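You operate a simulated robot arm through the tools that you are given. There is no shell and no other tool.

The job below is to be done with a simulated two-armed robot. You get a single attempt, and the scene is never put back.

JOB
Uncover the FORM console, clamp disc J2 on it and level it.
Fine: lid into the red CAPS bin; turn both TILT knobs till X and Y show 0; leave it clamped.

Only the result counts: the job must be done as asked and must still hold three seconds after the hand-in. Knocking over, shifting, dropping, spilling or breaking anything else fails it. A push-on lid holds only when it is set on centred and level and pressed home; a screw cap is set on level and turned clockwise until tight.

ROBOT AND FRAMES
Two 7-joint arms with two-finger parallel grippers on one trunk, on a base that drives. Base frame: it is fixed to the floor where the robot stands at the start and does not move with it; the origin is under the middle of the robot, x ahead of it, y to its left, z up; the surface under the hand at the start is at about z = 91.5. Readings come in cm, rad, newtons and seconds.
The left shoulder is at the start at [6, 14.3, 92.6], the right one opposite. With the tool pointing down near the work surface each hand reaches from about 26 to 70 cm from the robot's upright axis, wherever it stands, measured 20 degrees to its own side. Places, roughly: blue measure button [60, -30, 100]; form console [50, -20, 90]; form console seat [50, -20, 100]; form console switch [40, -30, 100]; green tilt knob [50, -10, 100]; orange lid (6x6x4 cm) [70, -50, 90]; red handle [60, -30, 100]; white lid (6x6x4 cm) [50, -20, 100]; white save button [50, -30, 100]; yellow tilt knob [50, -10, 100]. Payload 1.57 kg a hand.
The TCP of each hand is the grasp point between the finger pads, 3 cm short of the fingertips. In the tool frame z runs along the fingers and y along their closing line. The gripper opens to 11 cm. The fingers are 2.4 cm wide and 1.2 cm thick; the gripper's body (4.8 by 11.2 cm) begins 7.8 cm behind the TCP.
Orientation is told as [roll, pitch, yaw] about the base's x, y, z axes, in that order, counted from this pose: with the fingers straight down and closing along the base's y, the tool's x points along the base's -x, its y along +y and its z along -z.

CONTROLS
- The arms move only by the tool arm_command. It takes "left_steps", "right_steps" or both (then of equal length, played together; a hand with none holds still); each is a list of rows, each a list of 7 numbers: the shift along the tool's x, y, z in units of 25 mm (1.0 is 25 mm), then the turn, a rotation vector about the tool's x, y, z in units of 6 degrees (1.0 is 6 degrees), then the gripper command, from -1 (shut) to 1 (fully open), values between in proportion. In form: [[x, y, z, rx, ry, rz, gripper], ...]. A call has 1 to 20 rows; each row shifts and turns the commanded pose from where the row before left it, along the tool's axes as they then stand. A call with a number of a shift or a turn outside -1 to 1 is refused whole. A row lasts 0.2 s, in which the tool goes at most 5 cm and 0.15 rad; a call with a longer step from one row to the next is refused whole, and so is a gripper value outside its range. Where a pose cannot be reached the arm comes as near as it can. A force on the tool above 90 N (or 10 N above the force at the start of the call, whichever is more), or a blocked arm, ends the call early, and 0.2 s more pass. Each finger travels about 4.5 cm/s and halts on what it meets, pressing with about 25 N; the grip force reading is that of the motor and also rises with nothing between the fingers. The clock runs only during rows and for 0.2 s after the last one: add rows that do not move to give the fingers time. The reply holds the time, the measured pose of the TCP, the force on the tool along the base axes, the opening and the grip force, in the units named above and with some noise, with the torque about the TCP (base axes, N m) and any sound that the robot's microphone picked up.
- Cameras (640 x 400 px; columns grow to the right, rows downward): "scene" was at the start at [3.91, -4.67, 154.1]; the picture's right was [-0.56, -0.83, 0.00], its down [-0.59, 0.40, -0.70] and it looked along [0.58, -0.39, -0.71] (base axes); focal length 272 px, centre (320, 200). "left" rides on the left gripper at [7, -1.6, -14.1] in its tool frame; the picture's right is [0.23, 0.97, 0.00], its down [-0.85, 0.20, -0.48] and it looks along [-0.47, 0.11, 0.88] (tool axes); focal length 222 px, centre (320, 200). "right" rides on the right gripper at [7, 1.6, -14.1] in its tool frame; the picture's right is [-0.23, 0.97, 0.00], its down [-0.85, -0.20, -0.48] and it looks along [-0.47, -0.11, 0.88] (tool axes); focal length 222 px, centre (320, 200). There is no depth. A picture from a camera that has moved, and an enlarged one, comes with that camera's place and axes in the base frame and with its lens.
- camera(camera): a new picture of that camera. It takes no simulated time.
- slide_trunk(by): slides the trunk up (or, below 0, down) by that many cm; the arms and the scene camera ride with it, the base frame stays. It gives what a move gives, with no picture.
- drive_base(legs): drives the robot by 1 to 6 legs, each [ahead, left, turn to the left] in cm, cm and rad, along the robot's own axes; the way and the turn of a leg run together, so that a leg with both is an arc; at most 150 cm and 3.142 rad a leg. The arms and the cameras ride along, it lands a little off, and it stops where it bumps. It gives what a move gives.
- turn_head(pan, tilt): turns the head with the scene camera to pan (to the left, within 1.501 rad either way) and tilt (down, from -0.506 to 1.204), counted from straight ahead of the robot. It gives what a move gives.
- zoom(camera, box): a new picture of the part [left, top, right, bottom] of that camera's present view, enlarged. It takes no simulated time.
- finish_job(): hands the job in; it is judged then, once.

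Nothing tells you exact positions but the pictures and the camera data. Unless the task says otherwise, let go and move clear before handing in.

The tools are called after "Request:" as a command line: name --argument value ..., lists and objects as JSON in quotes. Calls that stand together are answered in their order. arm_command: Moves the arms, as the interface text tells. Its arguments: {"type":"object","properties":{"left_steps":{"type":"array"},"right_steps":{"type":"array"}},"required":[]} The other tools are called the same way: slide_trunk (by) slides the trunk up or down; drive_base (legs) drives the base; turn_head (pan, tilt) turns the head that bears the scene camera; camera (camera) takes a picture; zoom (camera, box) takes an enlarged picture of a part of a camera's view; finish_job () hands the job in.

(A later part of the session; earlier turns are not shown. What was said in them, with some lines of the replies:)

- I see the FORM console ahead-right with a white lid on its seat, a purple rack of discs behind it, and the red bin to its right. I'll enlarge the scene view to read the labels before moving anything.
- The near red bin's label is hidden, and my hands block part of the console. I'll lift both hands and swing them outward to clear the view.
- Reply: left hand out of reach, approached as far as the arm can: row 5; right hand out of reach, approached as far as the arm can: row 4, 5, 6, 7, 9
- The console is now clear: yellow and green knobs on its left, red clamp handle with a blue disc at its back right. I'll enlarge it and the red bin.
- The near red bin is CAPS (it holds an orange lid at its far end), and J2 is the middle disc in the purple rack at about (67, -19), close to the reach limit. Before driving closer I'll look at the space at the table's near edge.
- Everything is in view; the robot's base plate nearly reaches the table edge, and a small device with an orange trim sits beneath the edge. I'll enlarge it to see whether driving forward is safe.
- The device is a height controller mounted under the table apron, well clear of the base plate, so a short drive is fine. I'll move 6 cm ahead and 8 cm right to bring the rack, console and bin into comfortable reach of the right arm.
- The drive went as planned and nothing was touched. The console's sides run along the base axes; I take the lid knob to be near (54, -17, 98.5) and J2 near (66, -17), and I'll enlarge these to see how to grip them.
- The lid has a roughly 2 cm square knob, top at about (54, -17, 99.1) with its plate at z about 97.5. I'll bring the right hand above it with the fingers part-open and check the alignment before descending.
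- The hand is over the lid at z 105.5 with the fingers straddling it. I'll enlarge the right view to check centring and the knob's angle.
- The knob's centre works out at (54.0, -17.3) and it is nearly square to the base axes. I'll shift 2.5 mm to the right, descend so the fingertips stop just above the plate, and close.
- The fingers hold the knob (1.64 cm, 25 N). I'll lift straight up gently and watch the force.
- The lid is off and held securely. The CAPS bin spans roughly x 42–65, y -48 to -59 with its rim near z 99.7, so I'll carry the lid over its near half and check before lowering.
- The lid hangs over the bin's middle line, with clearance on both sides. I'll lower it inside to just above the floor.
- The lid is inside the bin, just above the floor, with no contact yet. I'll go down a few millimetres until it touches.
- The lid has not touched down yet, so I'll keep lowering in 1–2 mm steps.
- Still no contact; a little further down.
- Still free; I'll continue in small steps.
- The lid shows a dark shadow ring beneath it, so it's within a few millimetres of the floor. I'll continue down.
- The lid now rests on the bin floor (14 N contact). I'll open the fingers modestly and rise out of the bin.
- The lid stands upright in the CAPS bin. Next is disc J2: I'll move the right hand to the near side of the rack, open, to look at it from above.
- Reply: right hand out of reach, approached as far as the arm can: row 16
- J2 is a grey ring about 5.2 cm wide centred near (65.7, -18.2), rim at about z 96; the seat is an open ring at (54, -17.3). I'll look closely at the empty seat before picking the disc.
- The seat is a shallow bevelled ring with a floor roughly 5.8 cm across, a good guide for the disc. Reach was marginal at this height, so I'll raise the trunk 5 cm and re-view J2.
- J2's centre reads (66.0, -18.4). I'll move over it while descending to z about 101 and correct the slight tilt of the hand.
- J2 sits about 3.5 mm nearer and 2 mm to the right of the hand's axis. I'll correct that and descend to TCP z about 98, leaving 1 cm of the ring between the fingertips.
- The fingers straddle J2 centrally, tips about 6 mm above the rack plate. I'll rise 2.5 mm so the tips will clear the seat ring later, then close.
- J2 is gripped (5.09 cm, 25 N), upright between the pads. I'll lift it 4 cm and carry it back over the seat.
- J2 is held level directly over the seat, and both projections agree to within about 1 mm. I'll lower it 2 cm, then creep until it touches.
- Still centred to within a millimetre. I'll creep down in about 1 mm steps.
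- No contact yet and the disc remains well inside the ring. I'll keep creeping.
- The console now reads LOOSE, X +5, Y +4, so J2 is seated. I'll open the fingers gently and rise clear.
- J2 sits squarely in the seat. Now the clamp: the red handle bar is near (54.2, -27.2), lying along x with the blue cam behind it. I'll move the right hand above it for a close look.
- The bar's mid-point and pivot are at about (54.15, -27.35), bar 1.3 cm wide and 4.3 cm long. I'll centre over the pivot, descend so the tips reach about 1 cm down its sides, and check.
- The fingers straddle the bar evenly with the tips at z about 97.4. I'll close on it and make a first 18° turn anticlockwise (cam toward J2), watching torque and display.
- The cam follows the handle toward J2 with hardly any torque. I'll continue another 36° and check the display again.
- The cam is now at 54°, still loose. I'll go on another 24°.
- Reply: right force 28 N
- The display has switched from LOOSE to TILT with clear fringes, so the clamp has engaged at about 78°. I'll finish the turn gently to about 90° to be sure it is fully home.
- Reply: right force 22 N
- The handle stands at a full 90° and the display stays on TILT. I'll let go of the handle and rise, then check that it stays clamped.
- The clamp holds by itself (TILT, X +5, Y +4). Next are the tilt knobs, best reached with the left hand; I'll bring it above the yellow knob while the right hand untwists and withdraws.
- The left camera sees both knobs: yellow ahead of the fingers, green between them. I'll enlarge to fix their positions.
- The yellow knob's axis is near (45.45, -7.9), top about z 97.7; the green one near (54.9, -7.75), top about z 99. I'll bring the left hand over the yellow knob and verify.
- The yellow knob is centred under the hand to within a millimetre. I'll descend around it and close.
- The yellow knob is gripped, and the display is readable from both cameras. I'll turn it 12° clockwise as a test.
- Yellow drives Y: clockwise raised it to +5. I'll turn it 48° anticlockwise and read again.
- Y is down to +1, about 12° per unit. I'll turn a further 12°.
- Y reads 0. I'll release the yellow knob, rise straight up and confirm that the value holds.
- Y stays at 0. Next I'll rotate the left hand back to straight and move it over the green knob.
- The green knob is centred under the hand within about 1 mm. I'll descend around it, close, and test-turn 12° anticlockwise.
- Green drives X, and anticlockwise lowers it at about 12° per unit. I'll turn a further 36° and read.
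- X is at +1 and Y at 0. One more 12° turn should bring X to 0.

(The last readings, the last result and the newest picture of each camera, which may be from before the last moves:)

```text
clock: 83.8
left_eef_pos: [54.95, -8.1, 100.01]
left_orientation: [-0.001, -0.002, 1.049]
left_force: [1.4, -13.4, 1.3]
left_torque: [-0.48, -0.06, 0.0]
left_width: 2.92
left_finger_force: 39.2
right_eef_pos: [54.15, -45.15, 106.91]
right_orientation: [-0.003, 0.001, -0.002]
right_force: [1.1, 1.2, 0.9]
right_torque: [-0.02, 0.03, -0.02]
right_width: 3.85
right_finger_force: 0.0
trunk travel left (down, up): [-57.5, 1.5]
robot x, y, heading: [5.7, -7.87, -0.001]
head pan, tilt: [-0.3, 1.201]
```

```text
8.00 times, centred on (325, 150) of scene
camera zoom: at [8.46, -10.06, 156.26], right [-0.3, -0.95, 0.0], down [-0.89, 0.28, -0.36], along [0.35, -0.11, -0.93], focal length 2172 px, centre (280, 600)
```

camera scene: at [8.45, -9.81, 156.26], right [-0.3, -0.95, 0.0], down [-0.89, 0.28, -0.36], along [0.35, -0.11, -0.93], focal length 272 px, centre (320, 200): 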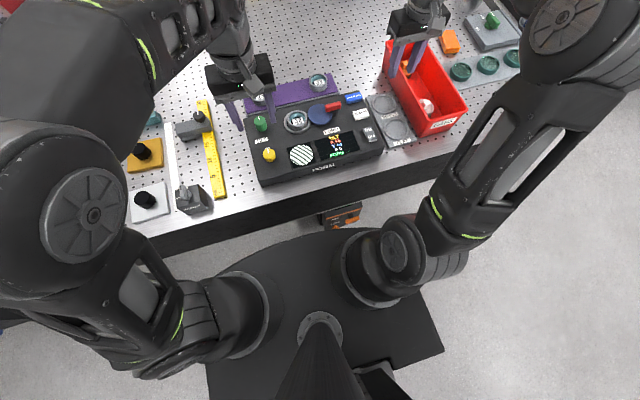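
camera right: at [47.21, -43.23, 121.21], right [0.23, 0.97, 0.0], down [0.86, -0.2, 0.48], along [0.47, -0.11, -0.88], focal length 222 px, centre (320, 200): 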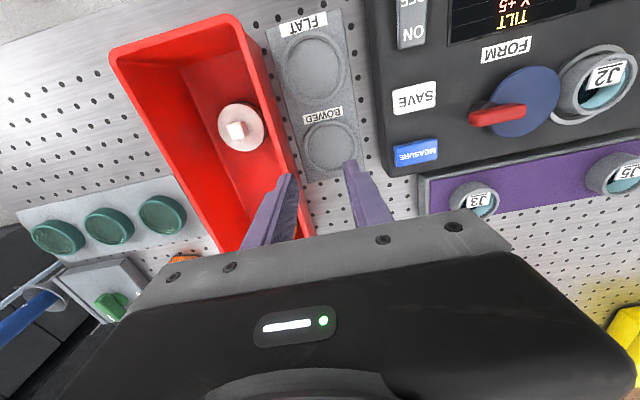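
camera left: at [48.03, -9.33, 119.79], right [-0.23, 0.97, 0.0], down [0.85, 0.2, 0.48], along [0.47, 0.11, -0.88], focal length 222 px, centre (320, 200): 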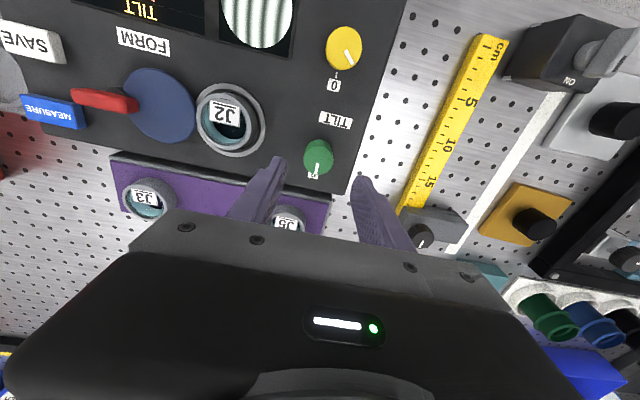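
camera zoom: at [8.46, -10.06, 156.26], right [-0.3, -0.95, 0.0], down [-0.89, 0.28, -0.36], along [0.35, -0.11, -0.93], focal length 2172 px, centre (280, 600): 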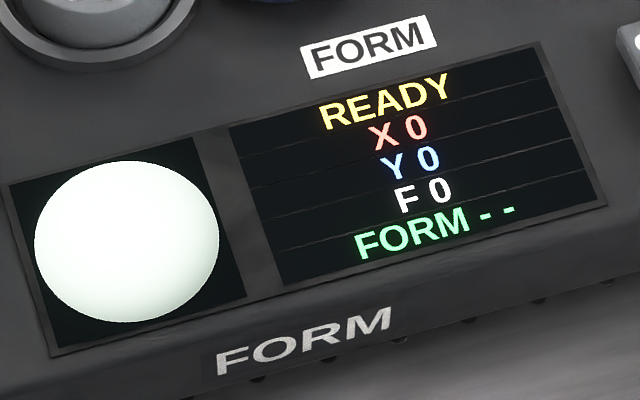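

The console shows READY with X 0, Y 0 and a uniform field. I'll release the green knob, rise, and confirm that it holds.

Request:
arm_command --left_steps '[[0, 0, 0, 0, 0, 0, -0.7], [0, 0, 0, 0, 0, 0, -0.3], [0, 0, 0, 0, 0, 0, 0], [0, 0, 0, 0, 0, 0, 0], [0, 0, -0.3, 0, 0, 0, 0], [0, 0, -0.6, 0, 0, 0, 0], [0, 0, -0.8, 0, 0, 0, 0], [0, 0, -0.8, 0, 0, 0, 0], [0, 0, -0.6, 0, 0, 0, 0], [0, 0, 0, 0, 0, 0, 0]]'

Request:
zoom --camera "scene" --box '[235, 80, 395, 180]'

```text
clock: 86.0
left_eef_pos: [54.97, -7.92, 107.91]
left_orientation: [0.0, 0.0, 1.047]
left_force: [0.3, 0.0, 0.3]
left_torque: [0.0, 0.02, -0.02]
left_width: 5.51
left_finger_force: 0.1
right_eef_pos: [54.02, -44.89, 107.01]
right_orientation: [-0.003, 0.0, -0.002]
right_force: [0.8, 0.0, -0.2]
right_torque: [-0.03, -0.03, -0.01]
right_width: 3.84
right_finger_force: 0.2
trunk travel left (down, up): [-57.5, 1.5]
robot x, y, heading: [6.16, -8.0, -0.001]
head pan, tilt: [-0.3, 1.201]
```

```text
4.00 times, centred on (315, 130) of scene
camera zoom: at [8.47, -9.85, 156.26], right [-0.3, -0.95, 0.0], down [-0.89, 0.28, -0.36], along [0.35, -0.11, -0.93], focal length 1086 px, centre (340, 480)
```

zoom: 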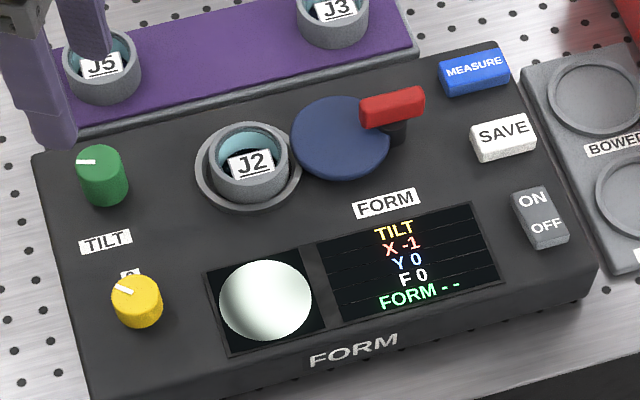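

On release X slipped to -1, so the hand's axis was slightly off the knob's and strained it. I'll look from the left camera to re-centre before a small correction.

Request:
camera --camera "left"

Request:
zoom --camera "left" --box '[240, 90, 400, 190]'

Request:
zoom --camera "scene" --box '[285, 125, 365, 175]'

```text
taken
camera left: at [52.86, -14.77, 121.99], right [-0.96, 0.29, 0.0], down [0.26, 0.84, 0.48], along [0.14, 0.46, -0.88], focal length 222 px, centre (320, 200)
```

left: 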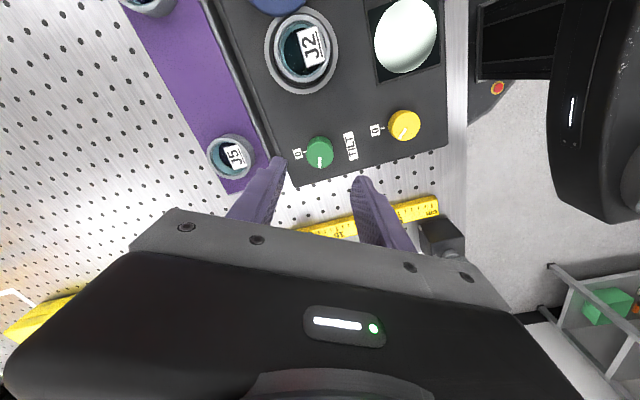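

```text
4.00 times, centred on (320, 140) of left
camera zoom: at [52.86, -14.77, 121.99], right [-0.96, 0.29, 0.0], down [0.26, 0.84, 0.48], along [0.14, 0.46, -0.88], focal length 888 px, centre (320, 440)
```

zoom: 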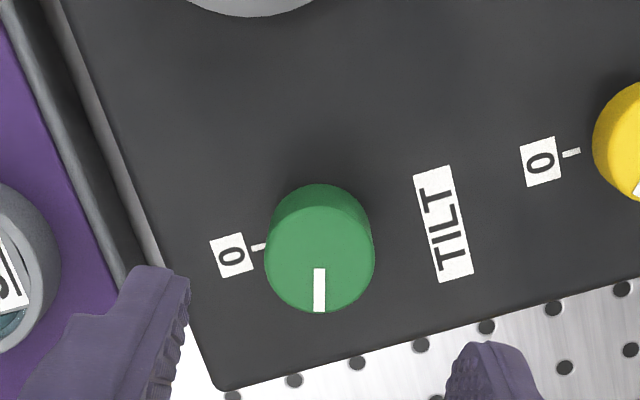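

```text
8.00 times, centred on (325, 150) of scene
camera zoom: at [8.47, -9.85, 156.26], right [-0.3, -0.95, 0.0], down [-0.89, 0.28, -0.36], along [0.35, -0.11, -0.93], focal length 2172 px, centre (280, 600)
```

zoom: 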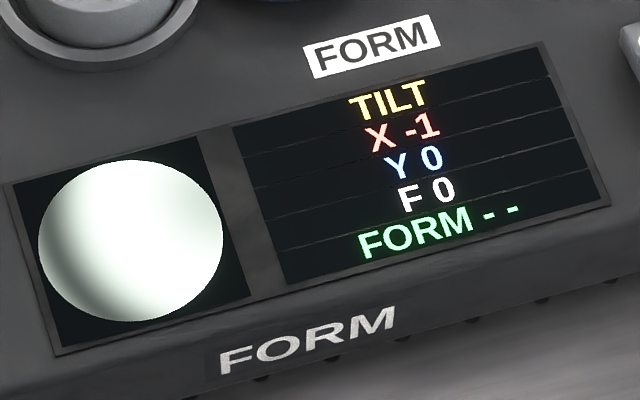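

By triangulation the knob's axis is (54.91, -7.88), within 0.7 mm of the hand. I'll descend with that small correction, grip again and check the reading before turning back slightly.

Request:
arm_command --left_steps '[[0, 0.027, 0.6, 0, 0, 0, 0], [0, 0, 0.7, 0, 0, 0, 0], [0, 0, 0.7, 0, 0, 0, 0], [0, 0, 0.6, 0, 0, 0, 0], [0, 0, 0.4, 0, 0, 0, 0], [0, 0, 0.16, 0, 0, 0, 0], [0, 0, 0, 0, 0, 0, -0.3], [0, 0, 0, 0, 0, 0, -0.6], [0, 0, 0, 0, 0, 0, -1], [0, 0, 0, 0, 0, 0, -1], [0, 0, 0, 0, 0, 0, -1]]'

Request:
zoom --camera "scene" --box '[235, 80, 395, 180]'

```text
clock: 88.4
left_eef_pos: [55.08, -7.96, 99.94]
left_orientation: [-0.001, -0.001, 1.047]
left_force: [8.9, -4.5, -2.9]
left_torque: [-0.24, -0.38, 0.0]
left_width: 2.93
left_finger_force: 39.2
right_eef_pos: [54.17, -44.98, 107.06]
right_orientation: [0.0, 0.0, -0.001]
right_force: [0.3, -0.6, 0.9]
right_torque: [0.02, -0.02, 0.0]
right_width: 3.84
right_finger_force: 0.0
trunk travel left (down, up): [-57.5, 1.5]
robot x, y, heading: [6.06, -7.94, -0.005]
head pan, tilt: [-0.3, 1.201]
```

```text
4.00 times, centred on (315, 130) of scene
camera zoom: at [8.6, -9.91, 156.25], right [-0.3, -0.95, 0.0], down [-0.89, 0.28, -0.36], along [0.34, -0.11, -0.93], focal length 1086 px, centre (340, 480)
```

zoom: 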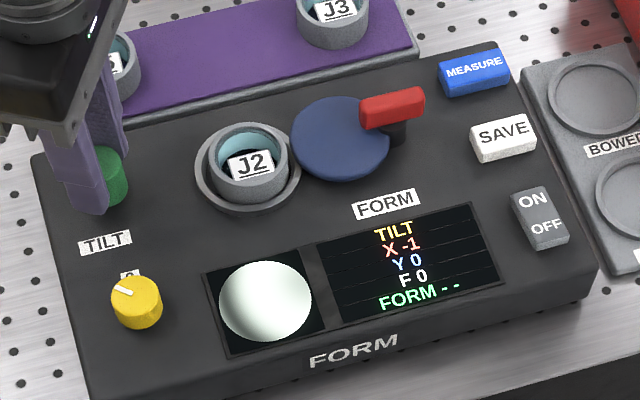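

X still reads -1. I'll first relieve the sideways force by nudging the hand, then turn clockwise in small steps.

Request:
arm_command --left_steps '[[0, -0.05, 0, 0, 0, 0, -1], [0, 0, 0, 0, 0, 0, -1]]'

Request:
arm_command --left_steps '[[0, 0, 0, 0, 0, 0.25, -1], [0, 0, 0, 0, 0, 0.25, -1], [0, 0, 0, 0, 0, 0, -1]]'

Request:
zoom --camera "scene" --box '[285, 125, 365, 175]'

```text
clock: 89.0
left_eef_pos: [54.97, -7.96, 99.97]
left_orientation: [0.001, 0.0, 1.043]
left_force: [6.4, -2.6, 0.7]
left_torque: [-0.13, -0.07, 0.02]
left_width: 2.94
left_finger_force: 38.9
right_eef_pos: [54.13, -45.08, 107.01]
right_orientation: [-0.001, 0.001, -0.002]
right_force: [-0.2, 0.8, 0.1]
right_torque: [0.02, 0.03, 0.01]
right_width: 3.85
right_finger_force: 0.0
trunk travel left (down, up): [-57.5, 1.5]
robot x, y, heading: [5.93, -8.09, 0.001]
head pan, tilt: [-0.3, 1.201]
```

```text
clock: 89.8
left_eef_pos: [54.96, -7.83, 99.86]
left_orientation: [-0.001, 0.001, 0.993]
left_force: [5.9, -1.7, 3.8]
left_torque: [0.02, -0.1, -0.01]
left_width: 2.93
left_finger_force: 38.7
right_eef_pos: [54.14, -45.11, 106.98]
right_orientation: [-0.004, 0.002, -0.002]
right_force: [-0.5, -0.1, -0.8]
right_torque: [0.02, -0.01, -0.01]
right_width: 3.84
right_finger_force: 0.0
trunk travel left (down, up): [-57.5, 1.5]
robot x, y, heading: [5.9, -8.06, 0.0]
head pan, tilt: [-0.3, 1.201]
```

```text
8.00 times, centred on (325, 150) of scene
camera zoom: at [8.51, -9.87, 156.26], right [-0.3, -0.95, 0.0], down [-0.89, 0.28, -0.36], along [0.35, -0.11, -0.93], focal length 2172 px, centre (280, 600)
```

zoom: 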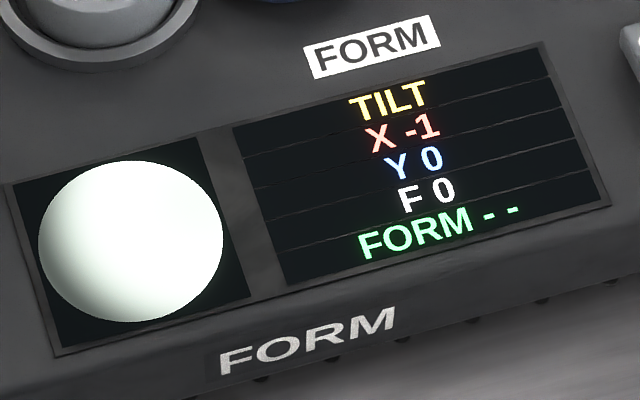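

The field brightens on its left edge, so the tilt is shrinking; still -1. I'll turn another 3° clockwise.

Request:
arm_command --left_steps '[[0, 0, 0, 0, 0, 0.25, -1], [0, 0, 0, 0, 0, 0.25, -1], [0, 0, 0, 0, 0, 0, -1]]'

Request:
zoom --camera "scene" --box '[285, 125, 365, 175]'

```text
clock: 90.6
left_eef_pos: [55.07, -7.94, 99.92]
left_orientation: [-0.002, -0.001, 0.94]
left_force: [6.2, -0.3, 7.0]
left_torque: [0.19, -0.22, -0.01]
left_width: 2.92
left_finger_force: 39.1
right_eef_pos: [54.14, -45.08, 107.1]
right_orientation: [-0.003, 0.001, -0.002]
right_force: [-0.1, -0.5, -0.2]
right_torque: [-0.01, -0.02, 0.02]
right_width: 3.85
right_finger_force: 0.0
trunk travel left (down, up): [-57.5, 1.5]
robot x, y, heading: [6.13, -7.97, -0.002]
head pan, tilt: [-0.3, 1.201]
```

```text
8.00 times, centred on (325, 150) of scene
camera zoom: at [8.51, -9.84, 156.26], right [-0.3, -0.95, 0.0], down [-0.89, 0.28, -0.36], along [0.35, -0.11, -0.93], focal length 2172 px, centre (280, 600)
```

zoom: 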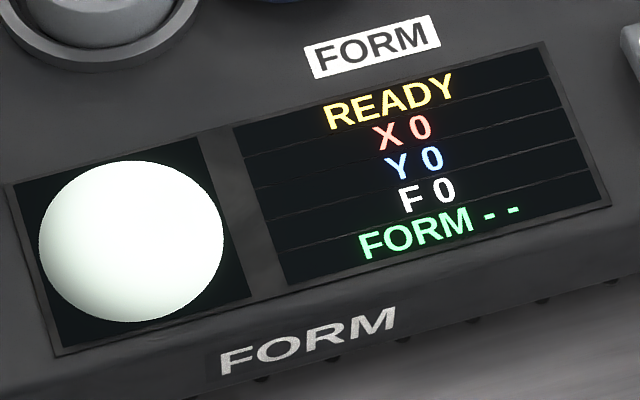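

X just flipped to 0, near the edge of its band. I'll go about 4.5° further to sit in the middle.

Request:
arm_command --left_steps '[[0, 0, 0, 0, 0, 0.25, -1], [0, 0, 0, 0, 0, 0.25, -1], [0, 0, 0, 0, 0, 0.25, -1], [0, 0, 0, 0, 0, 0, -1]]'

Request:
zoom --camera "scene" --box '[285, 125, 365, 175]'

```text
clock: 91.6
left_eef_pos: [54.96, -7.93, 99.88]
left_orientation: [-0.002, -0.002, 0.861]
left_force: [8.7, 0.8, 11.5]
left_torque: [0.04, -0.23, 0.02]
left_width: 2.93
left_finger_force: 39.0
right_eef_pos: [54.13, -45.0, 107.1]
right_orientation: [-0.003, 0.003, 0.0]
right_force: [0.0, -0.5, -0.3]
right_torque: [0.01, 0.0, 0.01]
right_width: 3.87
right_finger_force: 0.1
trunk travel left (down, up): [-57.5, 1.5]
robot x, y, heading: [5.86, -7.78, -0.001]
head pan, tilt: [-0.3, 1.201]
```

```text
8.00 times, centred on (325, 150) of scene
camera zoom: at [8.49, -9.83, 156.26], right [-0.3, -0.95, 0.0], down [-0.89, 0.28, -0.36], along [0.35, -0.11, -0.93], focal length 2172 px, centre (280, 600)
```

zoom: 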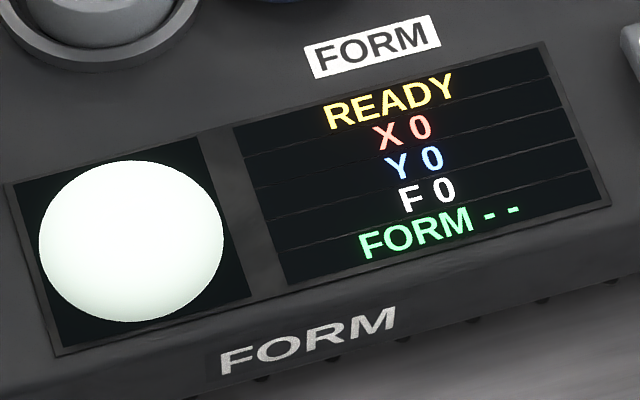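

READY with a uniform field. Before opening I'll relax the remaining sideways load so the knob won't shift on release.

Request:
arm_command --left_steps '[[-0.04, -0.05, -0.04, 0, 0, 0, -1], [0, 0, 0, 0, 0, 0, -1]]'

Request:
zoom --camera "scene" --box '[285, 125, 365, 175]'

```text
clock: 92.2
left_eef_pos: [55.03, -7.92, 99.88]
left_orientation: [0.0, 0.001, 0.862]
left_force: [3.1, 1.2, 4.1]
left_torque: [0.09, -0.15, -0.01]
left_width: 2.95
left_finger_force: 38.6
right_eef_pos: [54.01, -45.14, 107.01]
right_orientation: [-0.004, 0.001, -0.002]
right_force: [-0.6, -0.7, -0.5]
right_torque: [0.0, -0.01, -0.01]
right_width: 3.84
right_finger_force: 0.0
trunk travel left (down, up): [-57.5, 1.5]
robot x, y, heading: [5.77, -8.26, -0.005]
head pan, tilt: [-0.3, 1.201]
```

```text
8.00 times, centred on (325, 150) of scene
camera zoom: at [8.45, -9.82, 156.25], right [-0.3, -0.95, 0.0], down [-0.89, 0.28, -0.36], along [0.35, -0.11, -0.93], focal length 2172 px, centre (280, 600)
```

zoom: 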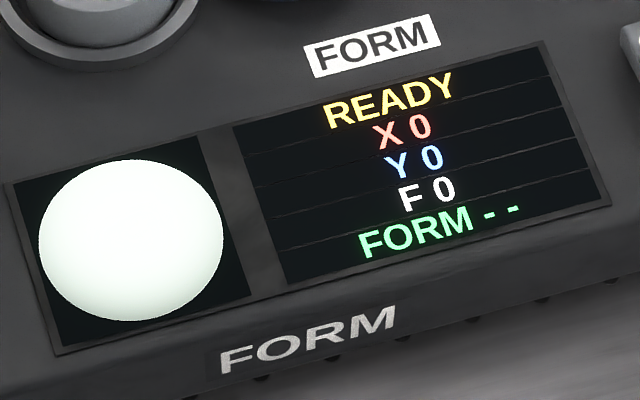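

The load is down to about 3 N and the reading is still 0/0. I'll open the fingers without lifting and check once more.

Request:
arm_command --left_steps '[[0, 0, 0, 0, 0, 0, -0.6], [0, 0, 0, 0, 0, 0, -0.3], [0, 0, 0, 0, 0, 0, 0], [0, 0, 0, 0, 0, 0, 0], [0, 0, 0, 0, 0, 0, 0]]'

Request:
zoom --camera "scene" --box '[285, 125, 365, 175]'

```text
clock: 93.4
left_eef_pos: [55.1, -7.91, 99.95]
left_orientation: [0.0, 0.001, 0.862]
left_force: [-0.5, -0.2, -1.4]
left_torque: [-0.01, -0.01, -0.02]
left_width: 5.48
left_finger_force: 0.0
right_eef_pos: [54.09, -45.11, 107.03]
right_orientation: [-0.003, 0.001, -0.002]
right_force: [-0.6, 0.3, -0.1]
right_torque: [0.02, 0.0, -0.01]
right_width: 3.85
right_finger_force: 0.0
trunk travel left (down, up): [-57.5, 1.5]
robot x, y, heading: [5.65, -7.76, 0.001]
head pan, tilt: [-0.3, 1.201]
```

```text
8.00 times, centred on (325, 150) of scene
camera zoom: at [8.46, -9.85, 156.26], right [-0.3, -0.95, 0.0], down [-0.89, 0.28, -0.36], along [0.35, -0.11, -0.93], focal length 2172 px, centre (280, 600)
```

zoom: 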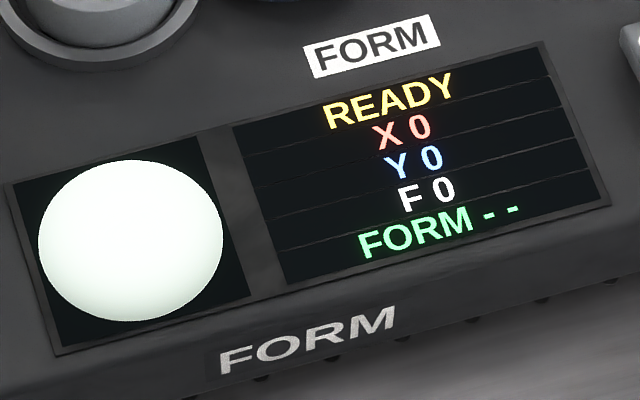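

The fingers are clear of the knob and it still reads READY, X 0, Y 0. I'll raise the left hand straight up and swing it away, then do a final check of everything.

Request:
arm_command --left_steps '[[0, 0, -0.3, 0, 0, 0, 0], [0, 0, -0.6, 0, 0, 0, 0], [0, 0, -0.8, 0, 0, 0, 0], [0, 0, -0.8, 0, 0, 0, 0], [0, 0, -0.8, 0, 0, 0, 0], [0, 0, -0.6, 0, 0, 0, 0], [0, 0, 0, 0, 0, 0.9, 0], [0, 0, 0, 0, 0, 0.9, 0], [0, 0, 0, 0, 0, 0.9, 0], [0, 0, 0, 0, 0, 0.9, 0], [0, 0, 0, 0, 0, 0.9, 0], [0, 0, 0, 0, 0, 0.9, 0], [0, 0, 0, 0, 0, 0.9, 0], [0, 0, 0, 0, 0, 0.9, 0], [0, 0, 0, 0, 0, 0.9, 0], [0, 0.8, 0, 0, 0, 0, 0], [0, 0.8, 0, 0, 0, 0, 0], [0, 0.8, 0, 0, 0, 0, 0], [0, 0.8, 0, 0, 0, 0, 0], [0, 0, 0, 0, 0, 0, 0]]'

Request:
camera --camera "scene"

Request:
zoom --camera "scene" --box '[235, 70, 395, 170]'

Request:
camera --camera "right"

Request:
camera --camera "left"

```text
clock: 97.6
left_eef_pos: [55.1, 0.23, 109.76]
left_orientation: [0.0, 0.0, 0.015]
left_force: [-0.1, 0.7, -0.3]
left_torque: [0.0, 0.02, -0.01]
left_width: 5.5
left_finger_force: 0.0
right_eef_pos: [54.07, -45.06, 107.08]
right_orientation: [-0.003, 0.001, -0.002]
right_force: [-0.2, -0.6, -0.3]
right_torque: [0.0, 0.02, -0.01]
right_width: 3.85
right_finger_force: 0.1
trunk travel left (down, up): [-57.5, 1.5]
robot x, y, heading: [5.97, -8.47, 0.002]
head pan, tilt: [-0.3, 1.201]
```

```text
taken
camera scene: at [8.47, -9.87, 156.26], right [-0.3, -0.95, 0.0], down [-0.89, 0.28, -0.36], along [0.35, -0.11, -0.93], focal length 272 px, centre (320, 200)
```

scene: 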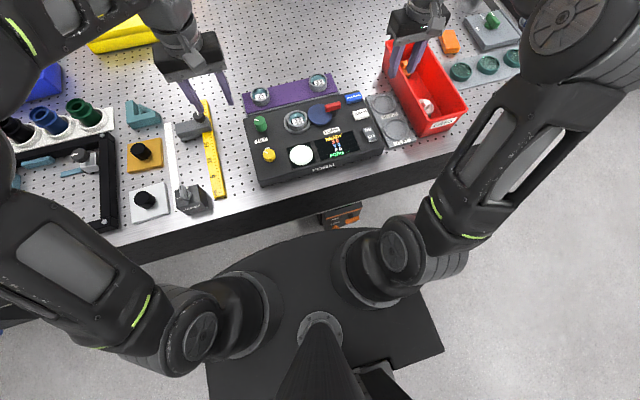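

```text
4.00 times, centred on (315, 120) of scene
camera zoom: at [8.47, -9.87, 156.26], right [-0.3, -0.95, 0.0], down [-0.89, 0.28, -0.36], along [0.35, -0.11, -0.93], focal length 1086 px, centre (340, 520)
```

zoom: 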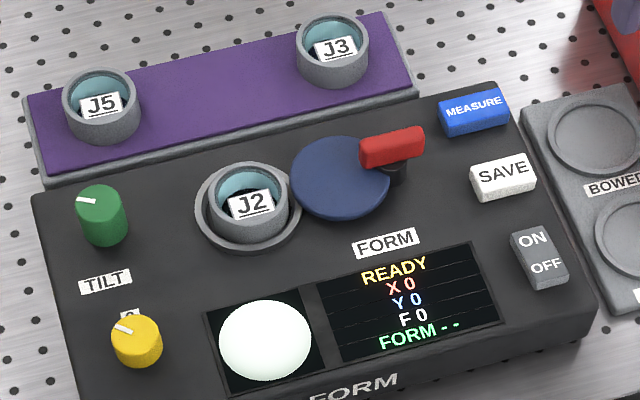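

```text
taken
camera right: at [47.22, -43.26, 121.19], right [0.23, 0.97, 0.0], down [0.86, -0.2, 0.48], along [0.47, -0.11, -0.88], focal length 222 px, centre (320, 200)
```

right: 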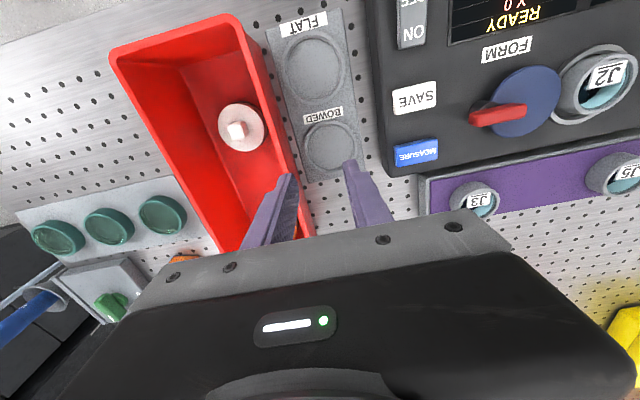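

```text
taken
camera left: at [48.13, -1.49, 123.87], right [-0.24, 0.97, 0.0], down [0.85, 0.21, 0.48], along [0.46, 0.12, -0.88], focal length 222 px, centre (320, 200)
```

left: 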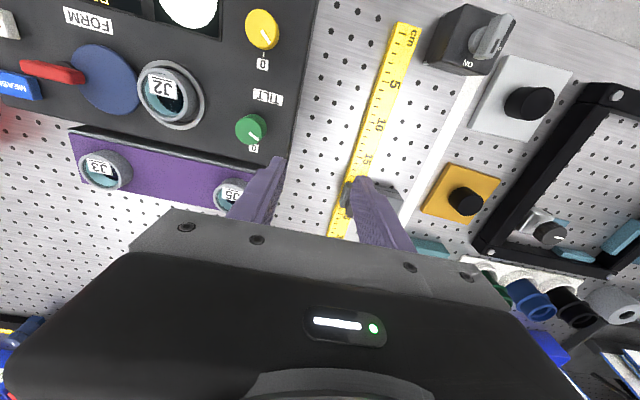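

The white lid stands in the CAPS bin, J2 is clamped in the seat, and the console reads READY with X 0 and Y 0. Both hands are clear and nothing else has moved, so I'm handing the job in.

Request:
finish_job

```text
The job is handed in.
```

The job is done and handed in. At the last check before hand-in, the FORM console read READY with X 0 and Y 0.

- **Lid:** the white lid is standing upright in the red CAPS bin.
- **Disc:** J2 is in the seat, with the red handle turned a full 90° so it is clamped.
- **Level:** I set Y with the yellow TILT knob and X with the green one. X slipped to -1 when I first let go of the green knob. I gripped it again, brought X back to 0, and it stayed there after release.
- **Surroundings:** both hands are clear of the console, and nothing else was moved or knocked. I did not press MEASURE or SAVE, since you didn't ask for a measurement.
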